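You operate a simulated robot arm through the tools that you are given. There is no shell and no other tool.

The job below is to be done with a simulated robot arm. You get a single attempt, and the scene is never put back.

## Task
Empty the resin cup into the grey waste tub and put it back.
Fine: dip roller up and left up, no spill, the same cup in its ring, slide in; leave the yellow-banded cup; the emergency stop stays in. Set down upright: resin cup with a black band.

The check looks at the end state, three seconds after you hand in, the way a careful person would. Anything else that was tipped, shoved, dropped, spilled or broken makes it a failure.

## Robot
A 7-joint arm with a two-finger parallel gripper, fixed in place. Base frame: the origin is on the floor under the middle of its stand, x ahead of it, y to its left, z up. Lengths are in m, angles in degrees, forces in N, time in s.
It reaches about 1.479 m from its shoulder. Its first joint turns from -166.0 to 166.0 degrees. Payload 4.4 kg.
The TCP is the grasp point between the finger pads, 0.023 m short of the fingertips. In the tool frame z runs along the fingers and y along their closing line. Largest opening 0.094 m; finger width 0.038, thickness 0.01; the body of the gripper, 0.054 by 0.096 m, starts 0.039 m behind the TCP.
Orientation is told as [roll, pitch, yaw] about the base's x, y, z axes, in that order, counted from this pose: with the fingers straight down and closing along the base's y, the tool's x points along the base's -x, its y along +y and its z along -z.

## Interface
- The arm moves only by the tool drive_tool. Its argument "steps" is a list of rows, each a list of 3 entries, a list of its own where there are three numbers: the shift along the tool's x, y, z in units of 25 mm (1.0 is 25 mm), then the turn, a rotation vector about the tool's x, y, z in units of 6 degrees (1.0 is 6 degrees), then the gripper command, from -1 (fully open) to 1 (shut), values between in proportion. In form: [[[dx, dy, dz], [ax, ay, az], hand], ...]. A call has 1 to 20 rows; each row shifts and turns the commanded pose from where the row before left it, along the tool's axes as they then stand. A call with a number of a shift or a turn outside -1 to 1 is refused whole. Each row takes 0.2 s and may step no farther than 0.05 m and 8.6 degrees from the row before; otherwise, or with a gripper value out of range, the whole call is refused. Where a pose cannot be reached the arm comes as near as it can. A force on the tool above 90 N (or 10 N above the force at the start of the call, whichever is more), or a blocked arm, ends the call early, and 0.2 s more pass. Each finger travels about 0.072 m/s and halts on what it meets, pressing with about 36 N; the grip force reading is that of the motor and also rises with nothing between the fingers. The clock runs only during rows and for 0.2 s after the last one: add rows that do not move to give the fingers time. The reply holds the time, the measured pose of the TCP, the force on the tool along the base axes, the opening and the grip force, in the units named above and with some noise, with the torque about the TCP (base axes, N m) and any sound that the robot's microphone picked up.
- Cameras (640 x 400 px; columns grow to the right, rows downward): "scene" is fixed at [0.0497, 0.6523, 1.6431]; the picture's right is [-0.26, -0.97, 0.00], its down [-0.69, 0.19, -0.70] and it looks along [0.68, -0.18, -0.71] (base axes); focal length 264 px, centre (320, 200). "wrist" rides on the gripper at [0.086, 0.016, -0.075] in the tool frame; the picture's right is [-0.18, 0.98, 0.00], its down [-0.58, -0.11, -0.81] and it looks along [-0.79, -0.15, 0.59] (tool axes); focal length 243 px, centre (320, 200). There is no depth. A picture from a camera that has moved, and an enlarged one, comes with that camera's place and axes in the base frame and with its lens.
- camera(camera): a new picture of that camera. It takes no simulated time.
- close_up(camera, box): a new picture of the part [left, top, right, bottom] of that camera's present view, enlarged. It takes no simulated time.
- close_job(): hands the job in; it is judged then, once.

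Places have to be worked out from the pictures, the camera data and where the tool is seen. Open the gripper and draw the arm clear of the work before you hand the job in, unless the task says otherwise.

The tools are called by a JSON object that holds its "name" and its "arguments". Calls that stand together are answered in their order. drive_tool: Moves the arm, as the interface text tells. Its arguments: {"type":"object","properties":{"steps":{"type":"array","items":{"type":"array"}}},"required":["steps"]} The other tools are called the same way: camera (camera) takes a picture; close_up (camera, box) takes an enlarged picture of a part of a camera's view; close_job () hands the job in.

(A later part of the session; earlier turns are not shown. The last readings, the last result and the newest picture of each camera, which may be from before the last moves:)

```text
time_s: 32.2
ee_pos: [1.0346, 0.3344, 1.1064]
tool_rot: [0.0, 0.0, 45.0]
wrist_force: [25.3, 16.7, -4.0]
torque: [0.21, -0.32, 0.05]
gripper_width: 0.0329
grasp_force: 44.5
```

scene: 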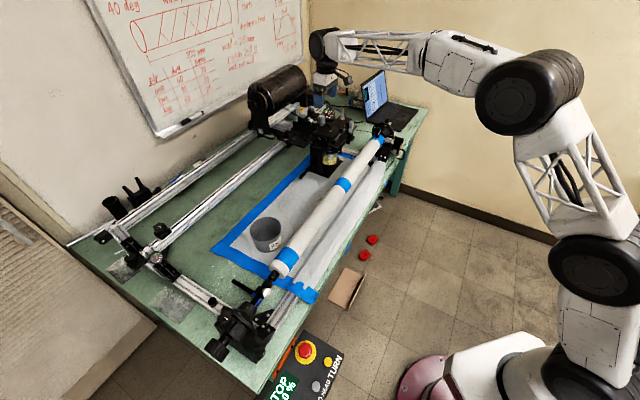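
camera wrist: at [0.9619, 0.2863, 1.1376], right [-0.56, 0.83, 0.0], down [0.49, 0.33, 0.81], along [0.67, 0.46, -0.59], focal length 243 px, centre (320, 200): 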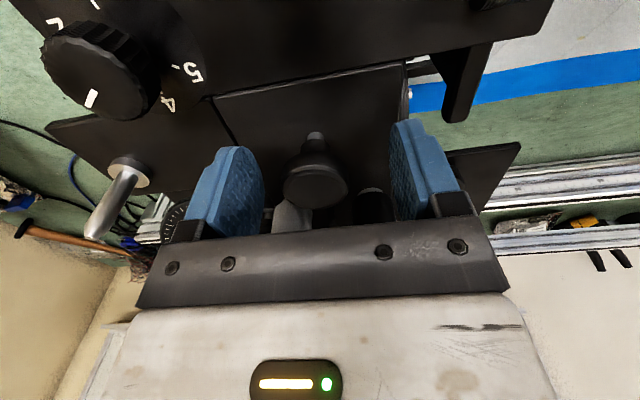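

Still about 30 N sideways with normal vertical load. I shift another 0.6 mm and continue.

{"name": "drive_tool", "arguments": {"steps": [[[-0.025, 0, -0.2], [0, 0, 0], 1], [[0, 0, -0.2], [0, 0, 0], 1], [[0, 0, -0.2], [0, 0, 0], 1]]}}

{"name": "close_up", "arguments": {"camera": "scene", "box": [300, 110, 380, 170]}}

```text
time_s: 33.0
ee_pos: [1.0363, 0.3324, 1.1221]
tool_rot: [0.0, 0.0, 45.0]
wrist_force: [-28.5, -18.4, -3.8]
torque: [-0.24, 0.32, 0.1]
gripper_width: 0.0329
grasp_force: 44.9
```

```text
6.67 times, centred on (340, 140) of scene
camera zoom: at [0.0497, 0.6523, 1.6431], right [-0.26, -0.97, 0.0], down [-0.69, 0.19, -0.7], along [0.68, -0.18, -0.71], focal length 1760 px, centre (187, 600)
```

zoom: 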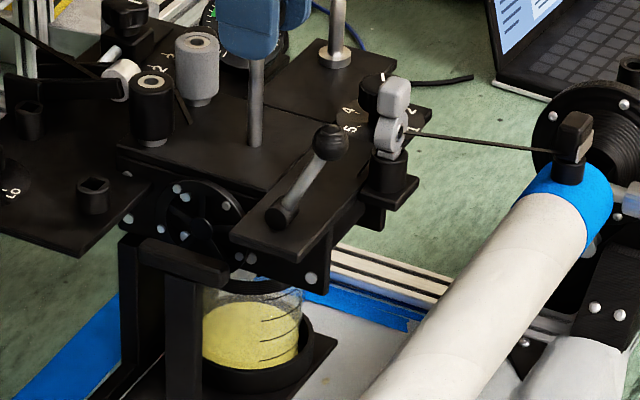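

The roller has left the visible part of the cup after 60 mm of lift. I continue in small steps to find the end of travel or a detent.

{"name": "drive_tool", "arguments": {"steps": [[[0.013, 0, -0.2], [0, 0, 0], 1], [[0, 0, -0.2], [0, 0, 0], 1]]}}

{"name": "close_up", "arguments": {"camera": "scene", "box": [315, 135, 355, 165]}}

```text
time_s: 33.6
ee_pos: [1.034, 0.3342, 1.1328]
tool_rot: [0.1, 0.0, 45.0]
wrist_force: [-16.1, -22.5, -2.5]
torque: [-0.15, 0.09, -0.06]
gripper_width: 0.0326
grasp_force: 45.1
```

```text
13.33 times, centred on (335, 150) of scene
camera zoom: at [0.0497, 0.6523, 1.6431], right [-0.26, -0.97, 0.0], down [-0.69, 0.19, -0.7], along [0.68, -0.18, -0.71], focal length 3520 px, centre (120, 867)
```

zoom: 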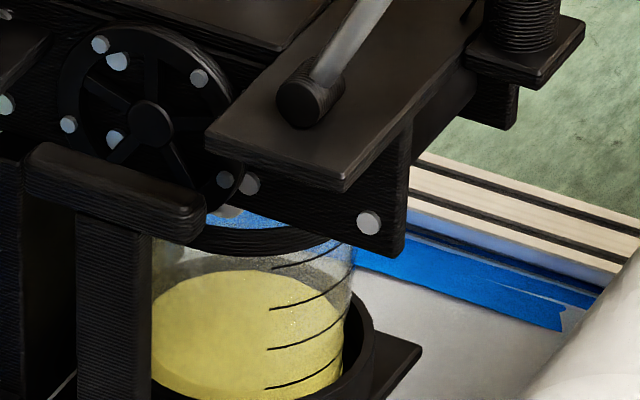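

The roller's underside is still just visible near the cup rim, so I keep lifting gently.

{"name": "drive_tool", "arguments": {"steps": [[[0.01, 0, -0.2], [0, 0, 0], 1], [[0, 0, -0.2], [0, 0, 0], 1]]}}

{"name": "close_up", "arguments": {"camera": "scene", "box": [315, 135, 355, 165]}}

```text
time_s: 34.2
ee_pos: [1.0344, 0.3345, 1.1414]
tool_rot: [0.0, -0.1, 44.9]
wrist_force: [8.1, -1.8, -3.0]
torque: [-0.13, 0.04, -0.03]
gripper_width: 0.0329
grasp_force: 44.7
```

```text
13.33 times, centred on (335, 150) of scene
camera zoom: at [0.0497, 0.6523, 1.6431], right [-0.26, -0.97, 0.0], down [-0.69, 0.19, -0.7], along [0.68, -0.18, -0.71], focal length 3520 px, centre (120, 867)
```

zoom: 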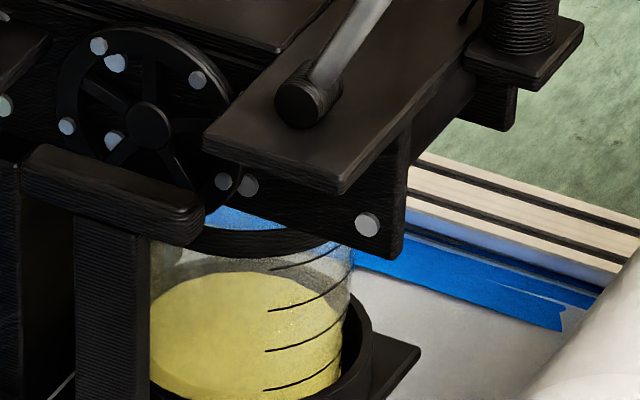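

The roller is now clear of the cup. I lift a bit more to look for a stop or a click.

{"name": "drive_tool", "arguments": {"steps": [[[0, 0, -0.2], [0, 0, 0], 1], [[0, 0, -0.2], [0, 0, 0], 1]]}}

```text
time_s: 34.8
ee_pos: [1.0337, 0.3344, 1.1521]
tool_rot: [0.0, 0.0, 45.0]
wrist_force: [25.5, 19.1, -3.2]
torque: [0.22, -0.23, 0.02]
gripper_width: 0.0331
grasp_force: 44.8
```

{"name": "drive_tool", "arguments": {"steps": [[[-0.02, 0, -0.2], [0, 0, 0], 1], [[0, 0, -0.2], [0, 0, 0], 1]]}}

{"name": "close_up", "arguments": {"camera": "scene", "box": [300, 90, 380, 140]}}

{"name": "camera", "arguments": {"camera": "wrist"}}

```text
time_s: 35.4
ee_pos: [1.0354, 0.3337, 1.1612]
tool_rot: [0.0, 0.1, 45.0]
wrist_force: [3.0, 14.6, -3.6]
torque: [-0.13, 0.22, 0.11]
gripper_width: 0.0331
grasp_force: 45.3
```

```text
8.00 times, centred on (340, 115) of scene
camera zoom: at [0.0497, 0.6523, 1.6431], right [-0.26, -0.97, 0.0], down [-0.69, 0.19, -0.7], along [0.68, -0.18, -0.71], focal length 2112 px, centre (160, 880)
```

zoom: 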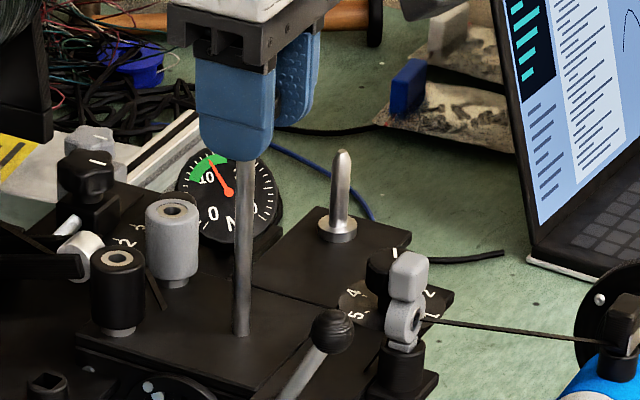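

```text
taken
camera wrist: at [0.9617, 0.2852, 1.2366], right [-0.56, 0.83, 0.0], down [0.49, 0.33, 0.81], along [0.66, 0.46, -0.59], focal length 243 px, centre (320, 200)
```

wrist: 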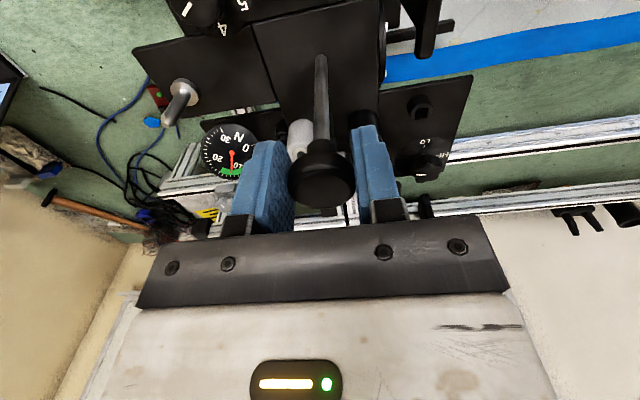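

I have lifted about 100 mm with a steady downward load of about 3.5 N and no stop yet. I continue up in small steps.

{"name": "drive_tool", "arguments": {"steps": [[[0, 0, -0.2], [0, 0, 0], 1], [[0, 0, -0.2], [0, 0, 0], 1]]}}

{"name": "close_up", "arguments": {"camera": "scene", "box": [315, 125, 355, 160]}}

```text
time_s: 36.0
ee_pos: [1.0356, 0.3329, 1.1719]
tool_rot: [0.0, 0.0, 44.9]
wrist_force: [2.8, 3.8, -3.6]
torque: [-0.11, 0.07, 0.0]
gripper_width: 0.0327
grasp_force: 45.5
```

```text
11.43 times, centred on (335, 142) of scene
camera zoom: at [0.0497, 0.6523, 1.6431], right [-0.26, -0.97, 0.0], down [-0.69, 0.19, -0.7], along [0.68, -0.18, -0.71], focal length 3017 px, centre (149, 857)
```

zoom: 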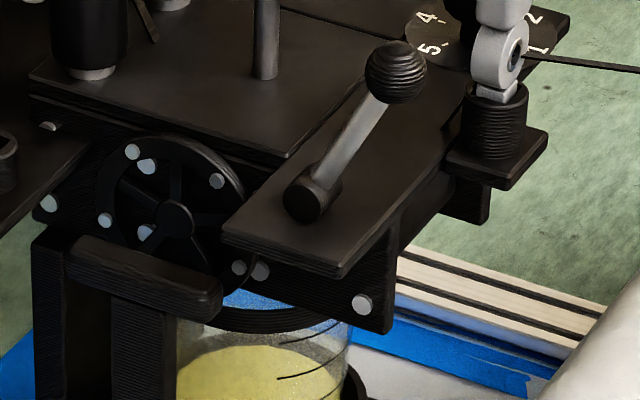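

No stop yet at 109 mm. To learn whether friction holds the rod, I lower 4 mm and compare the vertical force.

{"name": "drive_tool", "arguments": {"steps": [[[0, 0, 0.08], [0, 0, 0], 1], [[0, 0, 0.08], [0, 0, 0], 1]]}}

```text
time_s: 36.6
ee_pos: [1.0352, 0.3337, 1.1678]
tool_rot: [0.0, 0.0, 45.0]
wrist_force: [12.8, 1.7, 2.6]
torque: [0.61, -0.87, -0.08]
gripper_width: 0.0329
grasp_force: 45.6
```

Lowering gives +2.6 N against -3.6 N when lifting, so about 3 N of rod friction against 0.5 N of weight will hold the roller up. I'll keep raising to find the end of travel.

{"name": "drive_tool", "arguments": {"steps": [[[0, 0, -0.2], [0, 0, 0], 1], [[0, 0, -0.2], [0, 0, 0], 1], [[0, 0, -0.2], [0, 0, 0], 1]]}}

{"name": "close_up", "arguments": {"camera": "scene", "box": [315, 75, 365, 165]}}

```text
time_s: 37.4
ee_pos: [1.0352, 0.3349, 1.1806]
tool_rot: [0.1, 0.1, 45.0]
wrist_force: [-1.9, -3.0, -33.2]
torque: [-0.23, 0.18, -0.03]
gripper_width: 0.0331
grasp_force: 45.3
```

```text
4.44 times, centred on (340, 120) of scene
camera zoom: at [0.0497, 0.6523, 1.6431], right [-0.26, -0.97, 0.0], down [-0.69, 0.19, -0.7], along [0.68, -0.18, -0.71], focal length 1173 px, centre (231, 556)
```

zoom: 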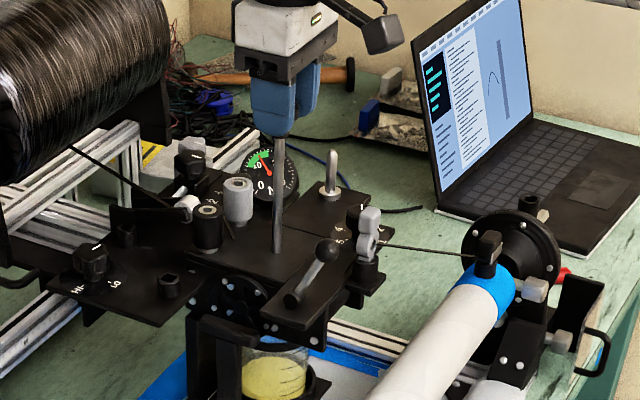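

I reached the top stop with 118 mm of travel and -33 N. I ease down 2.5 mm to unload, then open the fingers partway.

{"name": "drive_tool", "arguments": {"steps": [[[0, 0, 0.1], [0, 0, 0], 1], [[0, 0, 0], [0, 0, 0], 1]]}}

```text
time_s: 38.0
ee_pos: [1.0353, 0.3347, 1.1816]
tool_rot: [0.1, 0.0, 44.9]
wrist_force: [-1.0, -6.1, -23.1]
torque: [-0.34, 0.27, -0.04]
gripper_width: 0.0326
grasp_force: 44.6
```

{"name": "drive_tool", "arguments": {"steps": [[[0, 0, 0.1], [0, 0, 0], 1], [[0, 0, 0], [0, 0, 0], 1]]}}

```text
time_s: 38.6
ee_pos: [1.036, 0.3354, 1.1795]
tool_rot: [-0.1, -0.2, 45.1]
wrist_force: [4.6, -5.6, -1.1]
torque: [0.14, -0.4, -0.04]
gripper_width: 0.0327
grasp_force: 45.2
```

The vertical load is now about zero. I open the gripper and then check that the knob stays up.

{"name": "drive_tool", "arguments": {"steps": [[[0, 0, 0], [0, 0, 0], -0.5], [[0, 0, 0], [0, 0, 0], -0.5], [[0, 0, 0], [0, 0, 0], -0.5], [[0, 0, 0], [0, 0, 0], -0.5]]}}

{"name": "close_up", "arguments": {"camera": "scene", "box": [300, 75, 380, 125]}}

{"name": "camera", "arguments": {"camera": "wrist"}}

```text
time_s: 39.6
ee_pos: [1.0351, 0.334, 1.178]
tool_rot: [0.0, 0.0, 44.9]
wrist_force: [1.5, 1.3, 0.2]
torque: [-0.02, -0.01, 0.01]
gripper_width: 0.0706
grasp_force: 0.0
```

```text
8.00 times, centred on (340, 100) of scene
camera zoom: at [0.0497, 0.6523, 1.6431], right [-0.26, -0.97, 0.0], down [-0.69, 0.19, -0.7], along [0.68, -0.18, -0.71], focal length 2112 px, centre (160, 1000)
```

zoom: 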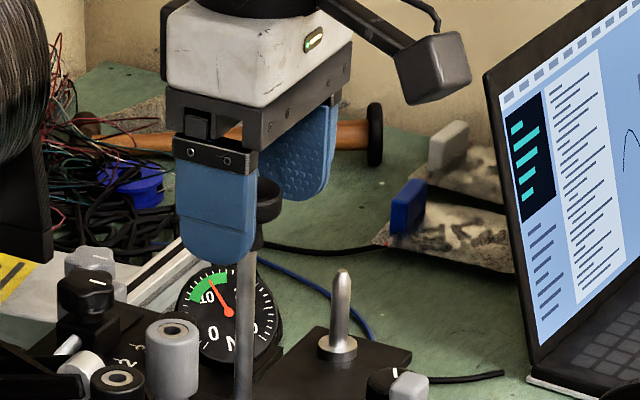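

```text
taken
camera wrist: at [0.962, 0.2857, 1.2532], right [-0.56, 0.83, 0.0], down [0.49, 0.33, 0.81], along [0.67, 0.46, -0.59], focal length 243 px, centre (320, 200)
```

wrist: 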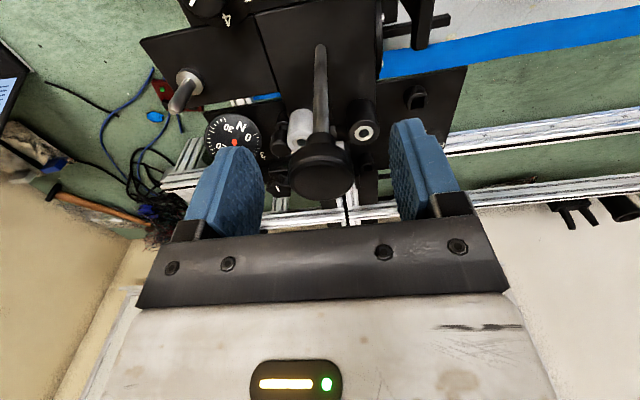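

The knob stays up on its own. I raise the hand clear of it, then move back along the winder toward the tub to inspect the slide handle, whose crossbar I judge to be near (0.966, 0.410, 0.992).

{"name": "drive_tool", "arguments": {"steps": [[[0, 0, -0.8], [0, 0, 0], -0.7], [[0, 0, -1], [0, 0, 0], -0.7], [[0, 0, -1], [0, 0, 0], -0.7], [[0, 0, -1], [0, 0, 0], -0.7], [[0, 0, 0], [0, 0, 0], -0.7], [[0, 1, 0], [0, 0, 0], -0.7], [[0, 1, 0], [0, 0, 0], -0.7], [[0, 1, 0], [0, 0, 0], -0.7], [[0, 1, 0], [0, 0, 0], -0.7], [[0, 1, 0], [0, 0, 0], -0.7], [[0, 1, 0], [0, 0, 0], -0.7], [[0, 1, 0], [0, 0, 0], -0.7], [[0, 1, 0], [0, 0, 0], -0.7], [[0, 1, 0], [0, 0, 0], -0.7], [[0, 0, 0], [0, 0, 1], -0.7], [[0, 0, 0], [0, 0, 1], -0.7], [[0, 0, 0], [0, 0, 1], -0.7], [[0, 0, 0], [0, 0, 1], -0.7], [[0, 0, 0], [0, 0, 1], -0.7]]}}

{"name": "drive_tool", "arguments": {"steps": [[[0, 0, 0], [0, 0, 1], -0.7], [[0, 0, 0], [0, 0, 1], -0.7], [[0, 0, 0], [0, 0, 1], -0.7], [[0, 0, 0], [0, 0, 1], -0.7], [[0, 0, 0], [0, 0, 1], -0.7], [[0, 0, 0], [0, 0, 1], -0.7], [[0, 0, 0], [0, 0, 1], -0.7], [[0, 0, 0], [0, 0, 1], -0.7], [[0, 0, 0], [0, 0, 1], -0.7], [[0, 0, 0], [0, 0, 1], -0.7], [[0, 0, 0.8], [0, 0, 0], -0.7], [[0, 0, 0.8], [0, 0, 0], -0.7], [[0, 0, 0.8], [0, 0, 0], -0.7], [[0, 0, 0.8], [0, 0, 0], -0.7], [[0, 0, 0], [0, 0, 0], -0.7]]}}

{"name": "camera", "arguments": {"camera": "wrist"}}

{"name": "close_up", "arguments": {"camera": "scene", "box": [290, 80, 390, 190]}}

```text
time_s: 43.6
ee_pos: [0.8753, 0.4937, 1.2721]
tool_rot: [0.0, 0.0, 14.8]
wrist_force: [-0.1, -0.9, -0.1]
torque: [0.0, -0.02, 0.02]
gripper_width: 0.0801
grasp_force: 0.0
```

```text
time_s: 46.8
ee_pos: [0.8749, 0.4958, 1.1931]
tool_rot: [0.0, 0.0, -45.0]
wrist_force: [0.5, 0.2, -0.4]
torque: [0.0, 0.01, 0.02]
gripper_width: 0.08
grasp_force: 0.0
```

```text
taken
camera wrist: at [0.8246, 0.5675, 1.2689], right [0.83, 0.56, 0.0], down [0.33, -0.49, 0.81], along [0.46, -0.67, -0.59], focal length 243 px, centre (320, 200)
```

wrist: 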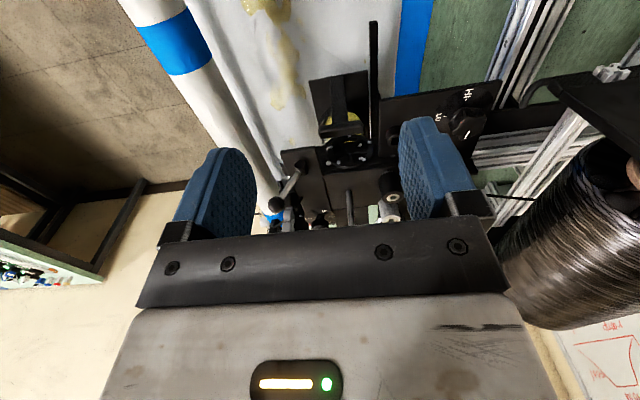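

```text
3.64 times, centred on (340, 135) of scene
camera zoom: at [0.0497, 0.6523, 1.6431], right [-0.26, -0.97, 0.0], down [-0.69, 0.19, -0.7], along [0.68, -0.18, -0.71], focal length 960 px, centre (247, 436)
```

zoom: 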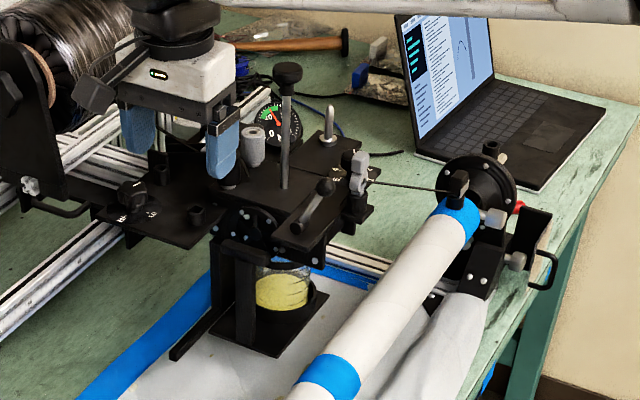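

The roller stays up and the knob is unattended at the top. I zoom on the slide handle and the guide from this top view.

{"name": "close_up", "arguments": {"camera": "wrist", "box": [270, 10, 430, 110]}}

{"name": "close_up", "arguments": {"camera": "wrist", "box": [260, 100, 420, 225]}}

{"name": "close_up", "arguments": {"camera": "scene", "box": [305, 130, 365, 185]}}

```text
4.00 times, centred on (350, 60) of wrist
camera zoom: at [0.8246, 0.5675, 1.2689], right [0.83, 0.56, 0.0], down [0.33, -0.49, 0.81], along [0.46, -0.67, -0.59], focal length 970 px, centre (200, 760)
```

zoom: 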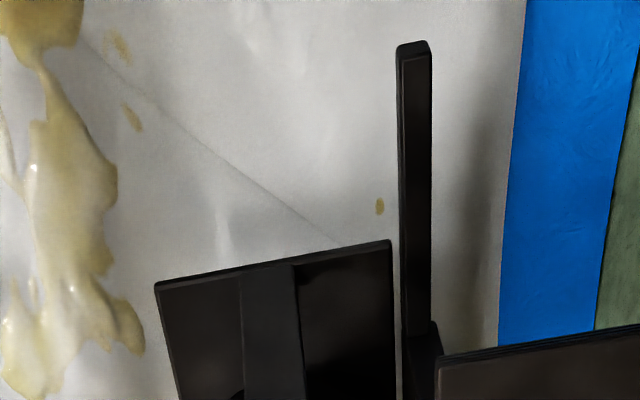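

```text
3.20 times, centred on (340, 162) of wrist
camera zoom: at [0.8246, 0.5675, 1.2689], right [0.83, 0.56, 0.0], down [0.33, -0.49, 0.81], along [0.46, -0.67, -0.59], focal length 776 px, centre (256, 320)
```

zoom: 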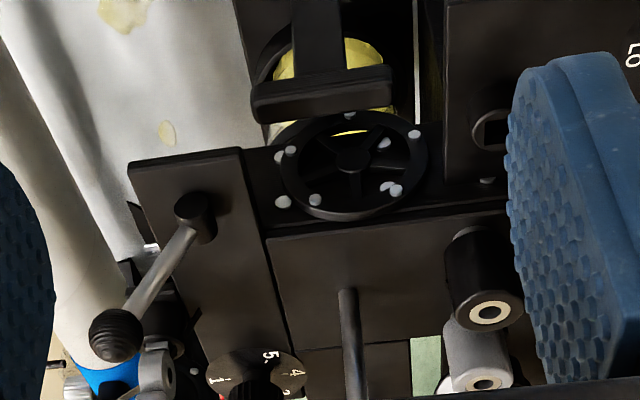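

```text
7.27 times, centred on (335, 158) of scene
camera zoom: at [0.0497, 0.6523, 1.6431], right [-0.26, -0.97, 0.0], down [-0.69, 0.19, -0.7], along [0.68, -0.18, -0.71], focal length 1920 px, centre (211, 509)
```

zoom: 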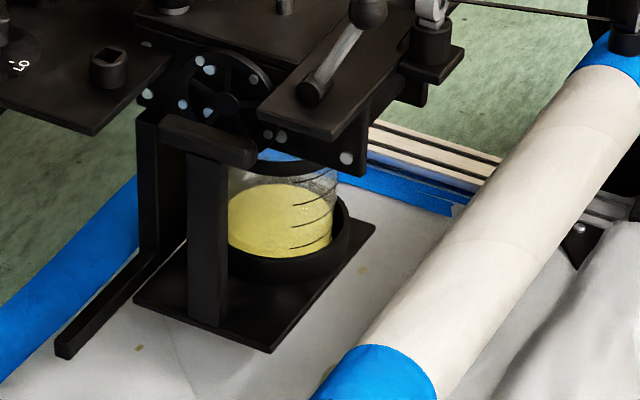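

From this view I place the handle crossbar centre at about (0.969, 0.408, 0.99), 62 mm long across the winder, on a post about 24 mm wide. The guide bar runs beside it toward the tub. I tilt the hand about 50° so the fingers point forward-down, then descend to a pre-grasp in front of the post.

{"name": "drive_tool", "arguments": {"steps": [[[0, 0, 0], [0, -1, 0], -0.36], [[0, 0, 0], [0, -1, 0], -0.36], [[0, 0, 0], [0, -1, 0], -0.36], [[0, 0, 0], [0, -1, 0], -0.36], [[0, 0, 0], [0, -1, 0], -0.36], [[0, 0, 0], [0, -1, 0], -0.36], [[0, 0, 0], [0, -1, 0], -0.36], [[0, 0, 0], [0, -1, 0], -0.36], [[0, 0, 0], [0, -0.33, 0], -0.36], [[0.647, 0.03, 0.954], [0, 0, 0], -0.36], [[0.647, 0.03, 0.954], [0, 0, 0], -0.36], [[0.647, 0.03, 0.954], [0, 0, 0], -0.36], [[0.647, 0.03, 0.954], [0, 0, 0], -0.36], [[0.647, 0.03, 0.954], [0, 0, 0], -0.36], [[0, 0, 0], [0, 0, 0], -0.36]]}}

{"name": "camera", "arguments": {"camera": "wrist"}}

{"name": "camera", "arguments": {"camera": "scene"}}

```text
time_s: 50.0
ee_pos: [0.9073, 0.4687, 1.056]
tool_rot: [0.0, -50.0, -45.0]
wrist_force: [-0.4, 0.7, -0.2]
torque: [0.0, 0.02, -0.02]
gripper_width: 0.064
grasp_force: 0.1
```

```text
taken
camera wrist: at [0.8382, 0.5609, 1.038], right [0.78, 0.61, 0.14], down [-0.25, 0.1, 0.96], along [0.58, -0.79, 0.23], focal length 243 px, centre (320, 200)
```

wrist: 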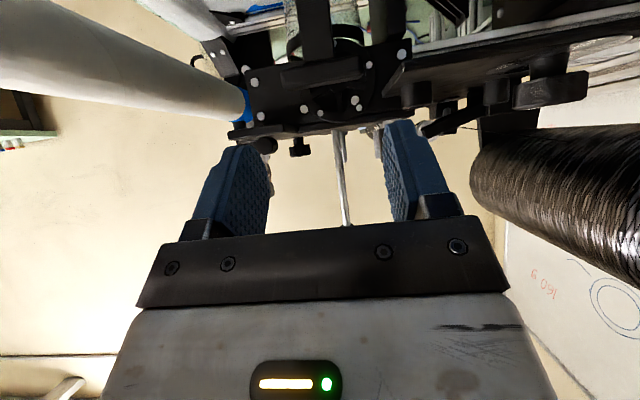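

```text
taken
```

scene: 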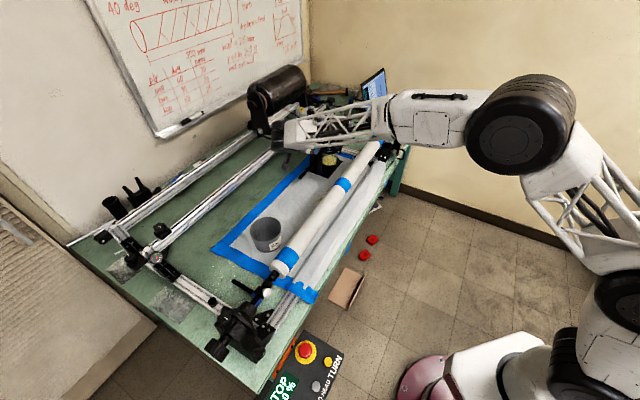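

The crossbar and post appear centred between the fingers at about (320, 70). I complete the descent to the pre-grasp and check the forearm's clearance over the mandrel.

{"name": "drive_tool", "arguments": {"steps": [[[0.647, 0.03, 0.954], [0, 0, 0], -0.36], [[0.647, 0.03, 0.954], [0, 0, 0], -0.36], [[0, 0, 0], [0, 0, 0], -0.36]]}}

{"name": "camera", "arguments": {"camera": "wrist"}}

{"name": "close_up", "arguments": {"camera": "scene", "box": [240, 80, 420, 200]}}

```text
time_s: 50.8
ee_pos: [0.9177, 0.4584, 0.9988]
tool_rot: [-0.1, -49.9, -45.1]
wrist_force: [-0.8, 0.1, 0.3]
torque: [0.0, -0.02, -0.02]
gripper_width: 0.0638
grasp_force: 0.1
```

```text
taken
camera wrist: at [0.8497, 0.551, 0.981], right [0.78, 0.61, 0.14], down [-0.25, 0.1, 0.96], along [0.58, -0.79, 0.23], focal length 243 px, centre (320, 200)
```

wrist: 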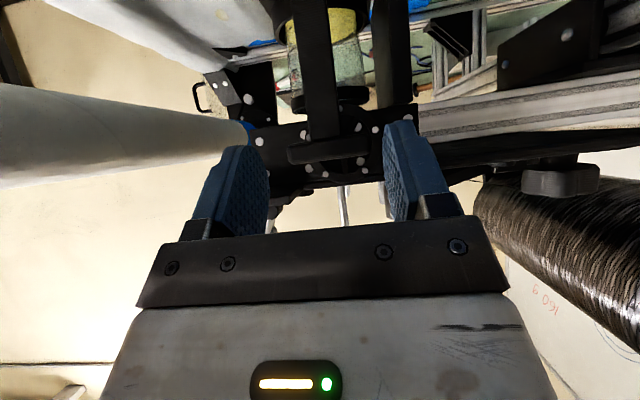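

```text
3.33 times, centred on (330, 140) of scene
camera zoom: at [0.0497, 0.6523, 1.6431], right [-0.26, -0.97, 0.0], down [-0.69, 0.19, -0.7], along [0.68, -0.18, -0.71], focal length 880 px, centre (287, 400)
```

zoom: 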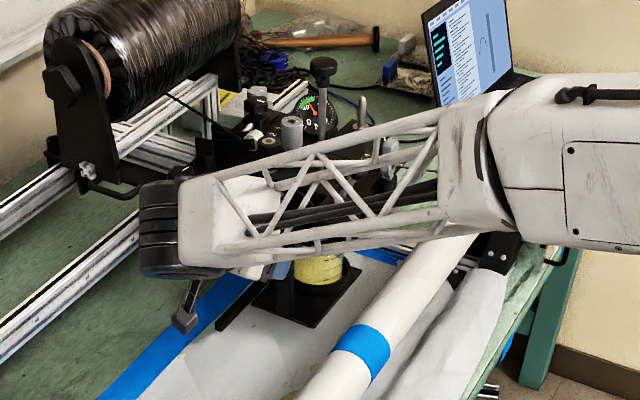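

The post is at column ~315, so about 4 mm toward the mandrel side of my grasp line. I aim lower on the post (z≈0.92) so the gripper body stays under the crossbar, advance most of the way and check.

{"name": "drive_tool", "arguments": {"steps": [[[0.61, -0.15, 0.2], [0, 0, 0], -0.36], [[0, 0, 0.9], [0, 0, 0], -0.36], [[0, 0, 0.9], [0, 0, 0], -0.36], [[0, 0, 0.9], [0, 0, 0], -0.36], [[0, 0, 0], [0, 0, 0], -0.36]]}}

{"name": "camera", "arguments": {"camera": "wrist"}}

{"name": "close_up", "arguments": {"camera": "scene", "box": [280, 110, 400, 200]}}

```text
time_s: 52.0
ee_pos: [0.9474, 0.4246, 0.9387]
tool_rot: [0.0, -50.1, -45.0]
wrist_force: [-0.4, 0.7, 0.6]
torque: [0.01, 0.02, 0.02]
gripper_width: 0.0638
grasp_force: 0.1
```

```text
taken
camera wrist: at [0.8795, 0.516, 0.9207], right [0.78, 0.61, 0.14], down [-0.25, 0.1, 0.96], along [0.58, -0.79, 0.23], focal length 243 px, centre (320, 200)
```

wrist: 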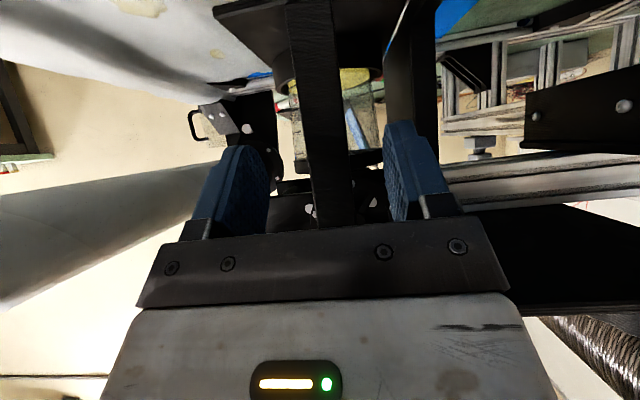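

```text
4.44 times, centred on (340, 155) of scene
camera zoom: at [0.0497, 0.6523, 1.6431], right [-0.26, -0.97, 0.0], down [-0.69, 0.19, -0.7], along [0.68, -0.18, -0.71], focal length 1173 px, centre (231, 400)
```

zoom: 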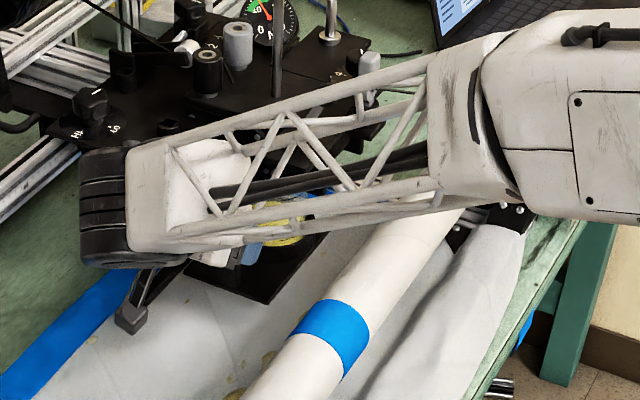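

The post is between the fingers, its front face roughly 35 mm further along. I advance another 45 mm along the finger axis, watching the force.

{"name": "drive_tool", "arguments": {"steps": [[[0, 0, 0.6], [0, 0, 0], -0.36], [[0, 0, 0.6], [0, 0, 0], -0.36], [[0, 0, 0.6], [0, 0, 0], -0.36], [[0, 0, 0], [0, 0, 0], -0.36]]}}

{"name": "camera", "arguments": {"camera": "wrist"}}

```text
time_s: 53.0
ee_pos: [0.9721, 0.3995, 0.9102]
tool_rot: [0.0, -50.0, -45.0]
wrist_force: [0.2, -0.5, -0.2]
torque: [0.0, 0.01, 0.0]
gripper_width: 0.064
grasp_force: 0.0
```

```text
taken
camera wrist: at [0.9043, 0.4918, 0.8926], right [0.78, 0.61, 0.14], down [-0.25, 0.1, 0.96], along [0.58, -0.79, 0.23], focal length 243 px, centre (320, 200)
```

wrist: 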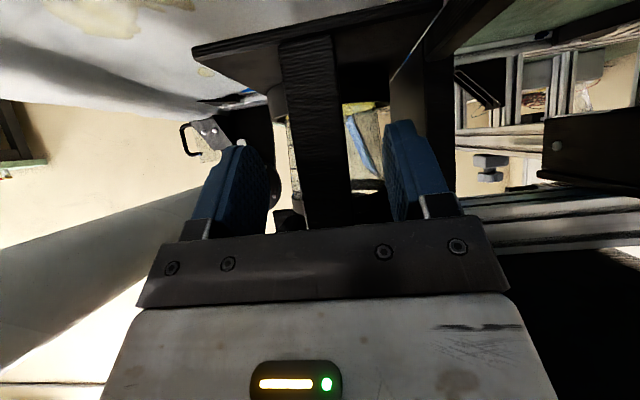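

The post now fills the gap at the TCP depth, roughly centred. I close on it.

{"name": "drive_tool", "arguments": {"steps": [[[0, 0, 0.15], [0, 0, 0], -0.36], [[0, 0, 0], [0, 0, 0], 1], [[0, 0, 0], [0, 0, 0], 1], [[0, 0, 0], [0, 0, 0], 1], [[0, 0, 0], [0, 0, 0], 1]]}}

{"name": "camera", "arguments": {"camera": "wrist"}}

```text
time_s: 54.4
ee_pos: [0.9758, 0.4008, 0.9082]
tool_rot: [0.2, -50.0, -44.9]
wrist_force: [19.0, 18.5, -9.9]
torque: [-0.97, 0.01, -0.24]
gripper_width: 0.0239
grasp_force: 45.0
stopped in row 5: the force on the tool passed its limit at 92 N (the readings are from after the stop); the commanded pose is now the measured one
```

```text
taken
camera wrist: at [0.9065, 0.4921, 0.8915], right [0.78, 0.61, 0.14], down [-0.25, 0.09, 0.96], along [0.58, -0.78, 0.23], focal length 243 px, centre (320, 200)
```

wrist: 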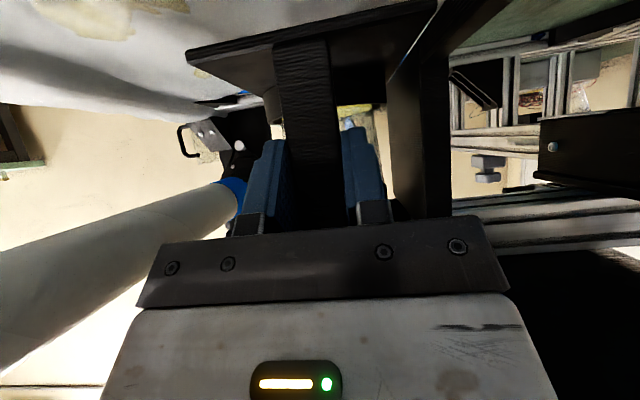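

The post is held at 24 mm, with a side load of about 26 N because I was slightly off-centre. I ease 0.5 mm with the force and pull the slide 5 mm toward the tub to feel it.

{"name": "drive_tool", "arguments": {"steps": [[[0, 0.02, 0], [0, 0, 0], 1], [[0.064, 0, -0.077], [0, 0, 0], 1], [[0.064, 0, -0.077], [0, 0, 0], 1]]}}

{"name": "close_up", "arguments": {"camera": "scene", "box": [280, 110, 400, 200]}}

```text
time_s: 55.2
ee_pos: [0.9718, 0.4038, 0.908]
tool_rot: [0.2, -50.0, -45.0]
wrist_force: [25.4, 24.1, -11.2]
torque: [-0.95, 0.9, -0.13]
gripper_width: 0.0239
grasp_force: 45.0
```

```text
4.44 times, centred on (340, 155) of scene
camera zoom: at [0.0497, 0.6523, 1.6431], right [-0.26, -0.97, 0.0], down [-0.69, 0.19, -0.7], along [0.68, -0.18, -0.71], focal length 1173 px, centre (231, 400)
```

zoom: 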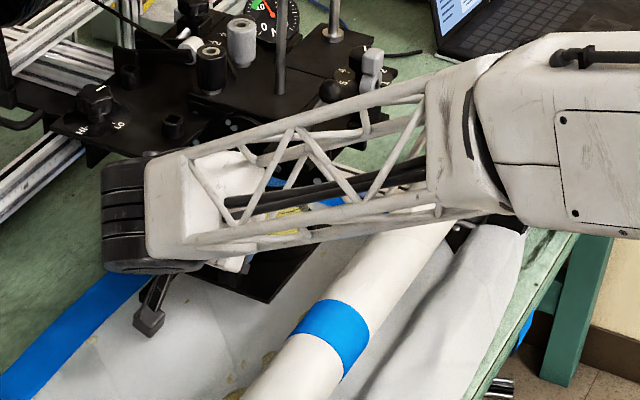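

The slide moves with hardly any pull. The remaining load is sideways at about 35 N, so I correct another 0.6 mm and keep pulling slowly.

{"name": "drive_tool", "arguments": {"steps": [[[0.064, 0.024, -0.077], [0, 0, 0], 1], [[0.064, 0, -0.077], [0, 0, 0], 1], [[0.064, 0, -0.077], [0, 0, 0], 1], [[0.064, 0, -0.077], [0, 0, 0], 1], [[0.064, 0, -0.077], [0, 0, 0], 1], [[0.064, 0, -0.077], [0, 0, 0], 1]]}}

```text
time_s: 56.6
ee_pos: [0.9613, 0.4156, 0.9092]
tool_rot: [0.1, -49.9, -45.0]
wrist_force: [7.9, 6.7, -12.8]
torque: [-1.29, 0.07, -0.19]
gripper_width: 0.0241
grasp_force: 45.1
```

Side load is now small. I continue pulling at 5 mm per row.

{"name": "drive_tool", "arguments": {"steps": [[[0.1286, 0, -0.1532], [0, 0, 0], 1], [[0.1286, 0, -0.1532], [0, 0, 0], 1], [[0.1286, 0, -0.1532], [0, 0, 0], 1], [[0.1286, 0, -0.1532], [0, 0, 0], 1], [[0.1286, 0, -0.1532], [0, 0, 0], 1], [[0.1286, 0, -0.1532], [0, 0, 0], 1]]}}

{"name": "close_up", "arguments": {"camera": "scene", "box": [260, 110, 400, 200]}}

{"name": "camera", "arguments": {"camera": "wrist"}}

```text
time_s: 58.0
ee_pos: [0.941, 0.4366, 0.91]
tool_rot: [0.2, -50.0, -45.1]
wrist_force: [-1.0, -1.3, -21.2]
torque: [0.44, 0.62, -0.23]
gripper_width: 0.0238
grasp_force: 45.3
```

```text
4.44 times, centred on (330, 155) of scene
camera zoom: at [0.0497, 0.6523, 1.6431], right [-0.26, -0.97, 0.0], down [-0.69, 0.19, -0.7], along [0.68, -0.18, -0.71], focal length 1173 px, centre (276, 400)
```

zoom: 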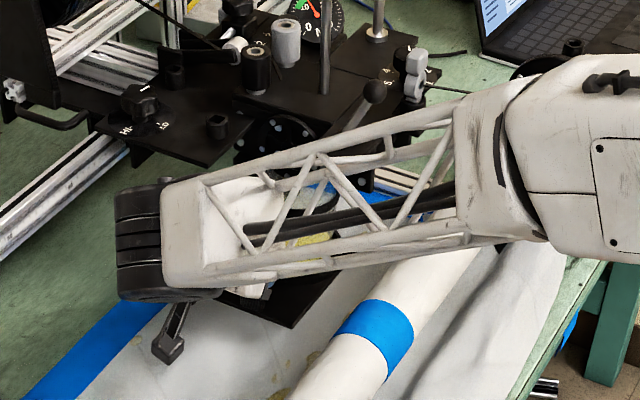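

```text
taken
camera wrist: at [0.8717, 0.5272, 0.8916], right [0.78, 0.61, 0.14], down [-0.25, 0.09, 0.96], along [0.58, -0.78, 0.23], focal length 243 px, centre (320, 200)
```

wrist: 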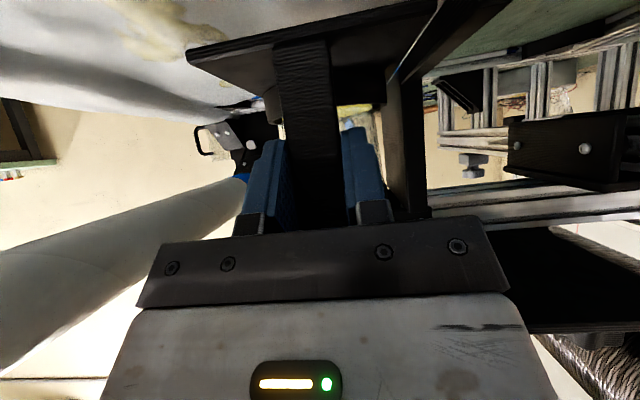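

The slide is 50 mm out and running freely. The tool is lifting on it by about 20 N, so I lower 0.4 mm and pull another 40 mm.

{"name": "drive_tool", "arguments": {"steps": [[[0.141, 0, -0.143], [0, 0, 0], 1], [[0.1286, 0, -0.1532], [0, 0, 0], 1], [[0.1286, 0, -0.1532], [0, 0, 0], 1], [[0.1286, 0, -0.1532], [0, 0, 0], 1], [[0.1286, 0, -0.1532], [0, 0, 0], 1], [[0.1286, 0, -0.1532], [0, 0, 0], 1], [[0.1286, 0, -0.1532], [0, 0, 0], 1], [[0.1286, 0, -0.1532], [0, 0, 0], 1]]}}

{"name": "close_up", "arguments": {"camera": "scene", "box": [250, 110, 390, 200]}}

```text
time_s: 59.8
ee_pos: [0.9123, 0.4633, 0.9101]
tool_rot: [0.2, -50.0, -45.0]
wrist_force: [-6.2, -9.7, 0.5]
torque: [-0.94, 1.43, -0.03]
gripper_width: 0.0238
grasp_force: 44.8
```

```text
4.44 times, centred on (320, 155) of scene
camera zoom: at [0.0497, 0.6523, 1.6431], right [-0.26, -0.97, 0.0], down [-0.69, 0.19, -0.7], along [0.68, -0.18, -0.71], focal length 1173 px, centre (320, 400)
```

zoom: 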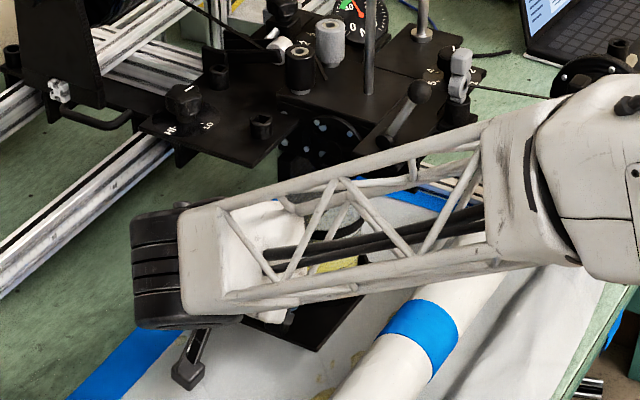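

89 mm out with small forces. I keep pulling to find the end of travel.

{"name": "drive_tool", "arguments": {"steps": [[[0.1286, 0, -0.1532], [0, 0, 0], 1], [[0.1286, 0, -0.1532], [0, 0, 0], 1], [[0.1286, 0, -0.1532], [0, 0, 0], 1], [[0.1286, 0, -0.1532], [0, 0, 0], 1], [[0.1286, 0, -0.1532], [0, 0, 0], 1], [[0.1286, 0, -0.1532], [0, 0, 0], 1]]}}

```text
time_s: 61.2
ee_pos: [0.8915, 0.4847, 0.9099]
tool_rot: [0.3, -50.0, -45.1]
wrist_force: [-6.8, -9.9, 9.9]
torque: [-1.44, 1.33, -0.04]
gripper_width: 0.0241
grasp_force: 45.1
```

119 mm out, still free. I continue with 5 mm rows.

{"name": "drive_tool", "arguments": {"steps": [[[0.1286, 0, -0.1532], [0, 0, 0], 1], [[0.1286, 0, -0.1532], [0, 0, 0], 1], [[0.1286, 0, -0.1532], [0, 0, 0], 1], [[0.1286, 0, -0.1532], [0, 0, 0], 1]]}}

{"name": "camera", "arguments": {"camera": "scene"}}

{"name": "camera", "arguments": {"camera": "wrist"}}

```text
time_s: 62.2
ee_pos: [0.8766, 0.4994, 0.91]
tool_rot: [0.3, -50.0, -45.0]
wrist_force: [2.1, 0.4, 3.5]
torque: [-1.09, 0.96, -0.1]
gripper_width: 0.0239
grasp_force: 45.1
```

```text
taken
```

scene: 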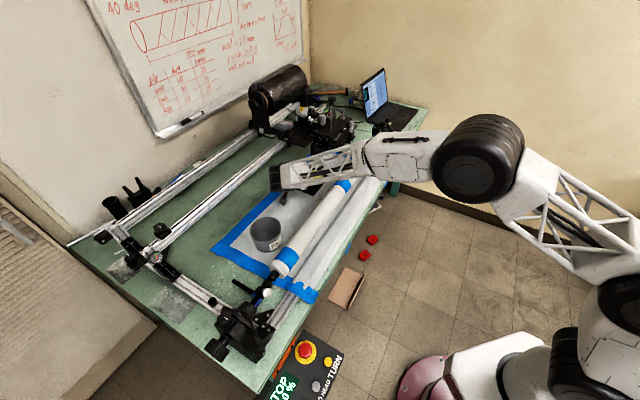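

```text
taken
camera wrist: at [0.8082, 0.5907, 0.8916], right [0.78, 0.61, 0.14], down [-0.25, 0.09, 0.96], along [0.58, -0.78, 0.23], focal length 243 px, centre (320, 200)
```

wrist: 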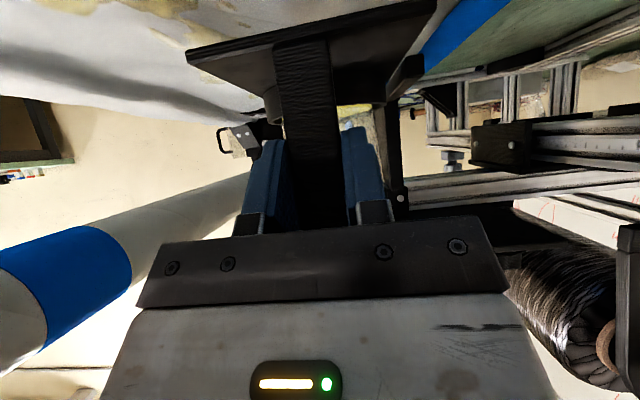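

140 mm out, so the cup should be near the carriage edge. I pull a little more, in short steps, in case there is a stop.

{"name": "drive_tool", "arguments": {"steps": [[[0.1286, 0, -0.1532], [0, 0, 0], 1], [[0.1286, 0, -0.1532], [0, 0, 0], 1]]}}

{"name": "close_up", "arguments": {"camera": "scene", "box": [250, 110, 390, 200]}}

```text
time_s: 62.8
ee_pos: [0.8716, 0.5051, 0.9098]
tool_rot: [0.2, -50.0, -45.0]
wrist_force: [2.1, 0.2, 1.7]
torque: [-0.28, 1.46, -0.25]
gripper_width: 0.0242
grasp_force: 45.1
```

```text
4.44 times, centred on (320, 155) of scene
camera zoom: at [0.0497, 0.6523, 1.6431], right [-0.26, -0.97, 0.0], down [-0.69, 0.19, -0.7], along [0.68, -0.18, -0.71], focal length 1173 px, centre (320, 400)
```

zoom: 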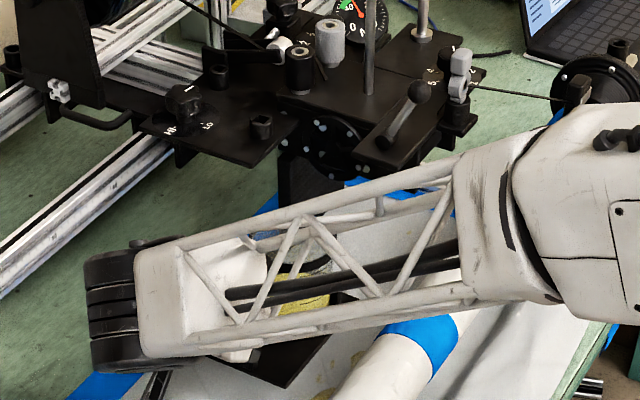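

Still free at 147 mm. I go on in the same way.

{"name": "drive_tool", "arguments": {"steps": [[[0.1286, 0, -0.1532], [0, 0, 0], 1], [[0.1286, 0, -0.1532], [0, 0, 0], 1], [[0, 0, 0], [0, 0, 0], 1]]}}

```text
time_s: 63.6
ee_pos: [0.8638, 0.5124, 0.9096]
tool_rot: [0.3, -50.0, -45.0]
wrist_force: [13.7, 12.1, 1.8]
torque: [-1.05, 1.29, -0.08]
gripper_width: 0.0239
grasp_force: 44.8
```

158 mm out. One more short pull to see if there's a stop.

{"name": "drive_tool", "arguments": {"steps": [[[0.1, 0.012, -0.119], [0, 0, 0], 1], [[0.1, 0, -0.119], [0, 0, 0], 1], [[0, 0, 0], [0, 0, 0], 1]]}}

```text
time_s: 64.4
ee_pos: [0.8582, 0.5175, 0.9094]
tool_rot: [0.3, -50.0, -45.1]
wrist_force: [-1.4, -2.2, 15.0]
torque: [-1.46, 0.88, -0.16]
gripper_width: 0.024
grasp_force: 44.8
```

{"name": "drive_tool", "arguments": {"steps": [[[0.1, 0, -0.119], [0, 0, 0], 1], [[0.1, 0, -0.119], [0, 0, 0], 1], [[0, 0, 0], [0, 0, 0], 1]]}}

{"name": "close_up", "arguments": {"camera": "wrist", "box": [160, 0, 520, 225]}}

{"name": "close_up", "arguments": {"camera": "scene", "box": [250, 110, 390, 200]}}

```text
time_s: 65.2
ee_pos: [0.8527, 0.5226, 0.9106]
tool_rot: [0.3, -50.1, -45.1]
wrist_force: [-11.3, -13.0, 20.6]
torque: [-1.62, 0.62, -0.07]
gripper_width: 0.0237
grasp_force: 45.2
```

```text
1.78 times, centred on (340, 112) of wrist
camera zoom: at [0.7839, 0.6151, 0.8915], right [0.78, 0.61, 0.14], down [-0.25, 0.09, 0.96], along [0.58, -0.78, 0.23], focal length 431 px, centre (284, 356)
```

zoom: 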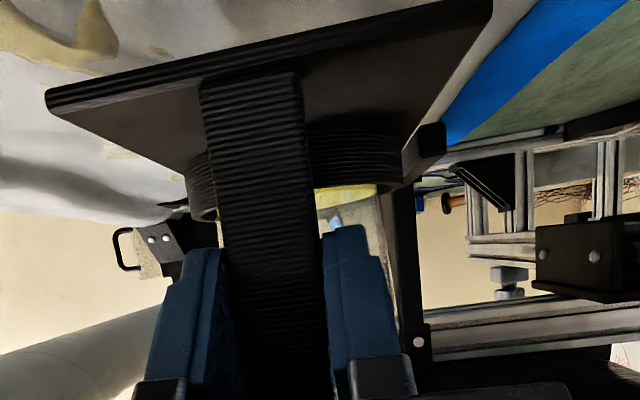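

```text
4.44 times, centred on (320, 155) of scene
camera zoom: at [0.0497, 0.6523, 1.6431], right [-0.26, -0.97, 0.0], down [-0.69, 0.19, -0.7], along [0.68, -0.18, -0.71], focal length 1173 px, centre (320, 400)
```

zoom: 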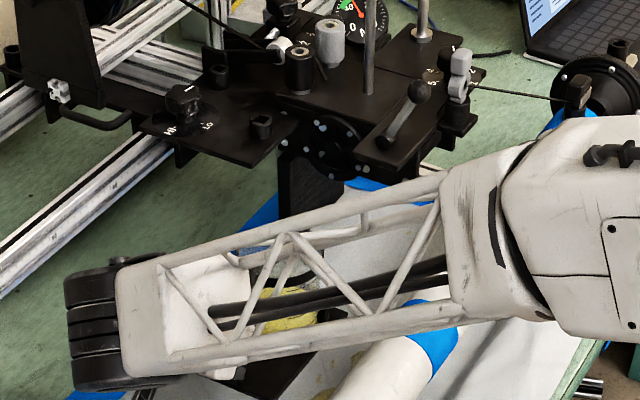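

The slide is 173 mm out and still held by the guide bar, so the cup should be near a clear spot at about (0.91, 0.46). I unload the grip and open, then back off along the finger axis.

{"name": "drive_tool", "arguments": {"steps": [[[-0.0123, -0.01, -0.0103], [0, 0, 0], 1], [[0, 0, 0], [0, 0, 0], 0.2], [[0, 0, 0], [0, 0, 0], -0.36], [[0, 0, 0], [0, 0, 0], -0.36], [[0, 0, 0], [0, 0, 0], -0.36]]}}

{"name": "drive_tool", "arguments": {"steps": [[[0, 0, -0.6], [0, 0, 0], -0.36], [[0, 0, -0.8], [0, 0, 0], -0.36], [[0, 0, -1], [0, 0, 0], -0.36], [[0, 0, -1], [0, 0, 0], -0.36], [[0, 0, -1], [0, 0, 0], -0.36], [[0, 0, -1], [0, 0, 0], -0.36], [[0, 0, 0], [0, 0, 0], -0.36]]}}

{"name": "camera", "arguments": {"camera": "wrist"}}

{"name": "camera", "arguments": {"camera": "scene"}}

```text
time_s: 66.4
ee_pos: [0.8528, 0.5234, 0.9091]
tool_rot: [0.3, -50.0, -45.1]
wrist_force: [0.0, -0.4, 0.5]
torque: [0.02, 0.0, -0.01]
gripper_width: 0.0638
grasp_force: 0.2
```

```text
time_s: 68.0
ee_pos: [0.7792, 0.5956, 0.9966]
tool_rot: [0.2, -50.0, -45.0]
wrist_force: [1.5, -0.3, 0.1]
torque: [0.0, 0.02, 0.0]
gripper_width: 0.0639
grasp_force: 0.1
```

```text
taken
camera wrist: at [0.7101, 0.688, 0.9793], right [0.78, 0.61, 0.14], down [-0.25, 0.09, 0.96], along [0.58, -0.78, 0.23], focal length 243 px, centre (320, 200)
```

wrist: 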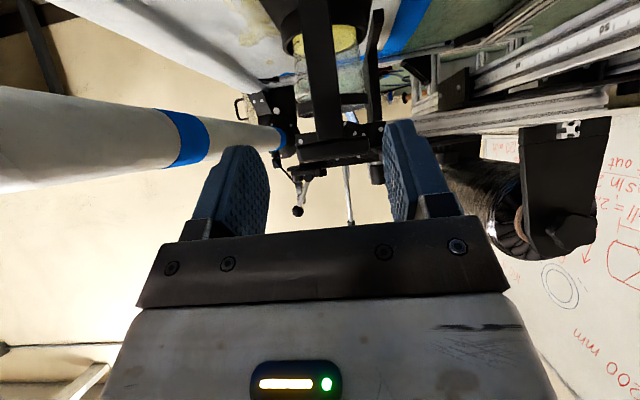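

```text
taken
```

scene: 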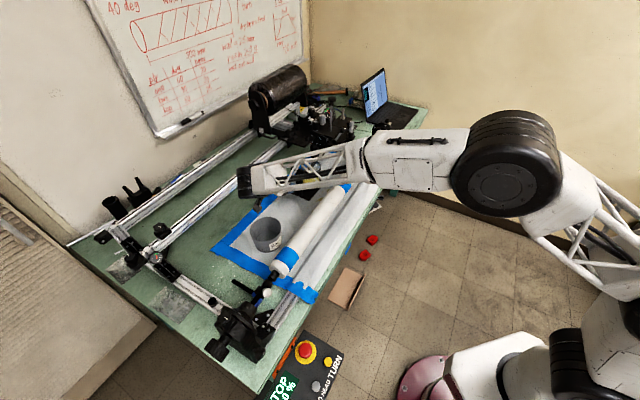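

The hand is clear of the post. I rise 0.2 m and straighten up to look at the drawn-out cup from above.

{"name": "drive_tool", "arguments": {"steps": [[[-0.766, 0, -0.643], [0, 0, 0], -0.7], [[-0.766, 0, -0.643], [0, 0, 0], -0.7], [[-0.766, 0, -0.643], [0, 0, 0], -0.7], [[-0.766, 0, -0.643], [0, 0, 0], -0.7], [[-0.766, 0, -0.643], [0, 0, 0], -0.7], [[-0.766, 0, -0.643], [0, 0, 0], -0.7], [[-0.766, 0, -0.643], [0, 0, 0], -0.7], [[-0.766, 0, -0.643], [0, 0, 0], -0.7], [[0, 0, 0], [0, 1, 0], -0.7], [[0, 0, 0], [0, 1, 0], -0.7], [[0, 0, 0], [0, 1, 0], -0.7], [[0, 0, 0], [0, 1, 0], -0.7], [[0, 0, 0], [0, 1, 0], -0.7], [[0, 0, 0], [0, 1, 0], -0.7], [[0, 0, 0], [0, 1, 0], -0.7], [[0, 0, 0], [0, 1, 0], -0.7], [[0, 0, 0], [0, 0.33, 0], -0.7], [[0, 0, 0], [0, 0, 0], -0.7]]}}

{"name": "camera", "arguments": {"camera": "wrist"}}

{"name": "close_up", "arguments": {"camera": "scene", "box": [240, 90, 400, 200]}}

```text
time_s: 71.8
ee_pos: [0.7783, 0.5965, 1.1949]
tool_rot: [0.2, -0.1, -44.7]
wrist_force: [0.4, 0.2, 0.0]
torque: [0.0, 0.03, -0.01]
gripper_width: 0.0798
grasp_force: 0.1
```

```text
taken
camera wrist: at [0.727, 0.6691, 1.2717], right [0.82, 0.57, 0.0], down [0.33, -0.49, 0.81], along [0.46, -0.66, -0.59], focal length 243 px, centre (320, 200)
```

wrist: 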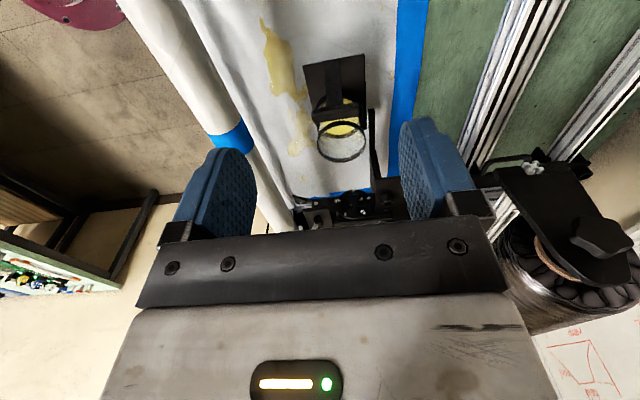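

```text
3.64 times, centred on (320, 145) of scene
camera zoom: at [0.0497, 0.6523, 1.6431], right [-0.26, -0.97, 0.0], down [-0.69, 0.19, -0.7], along [0.68, -0.18, -0.71], focal length 960 px, centre (320, 400)
```

zoom: 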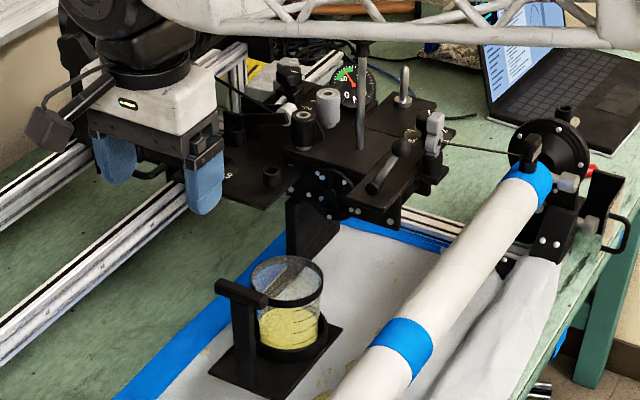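

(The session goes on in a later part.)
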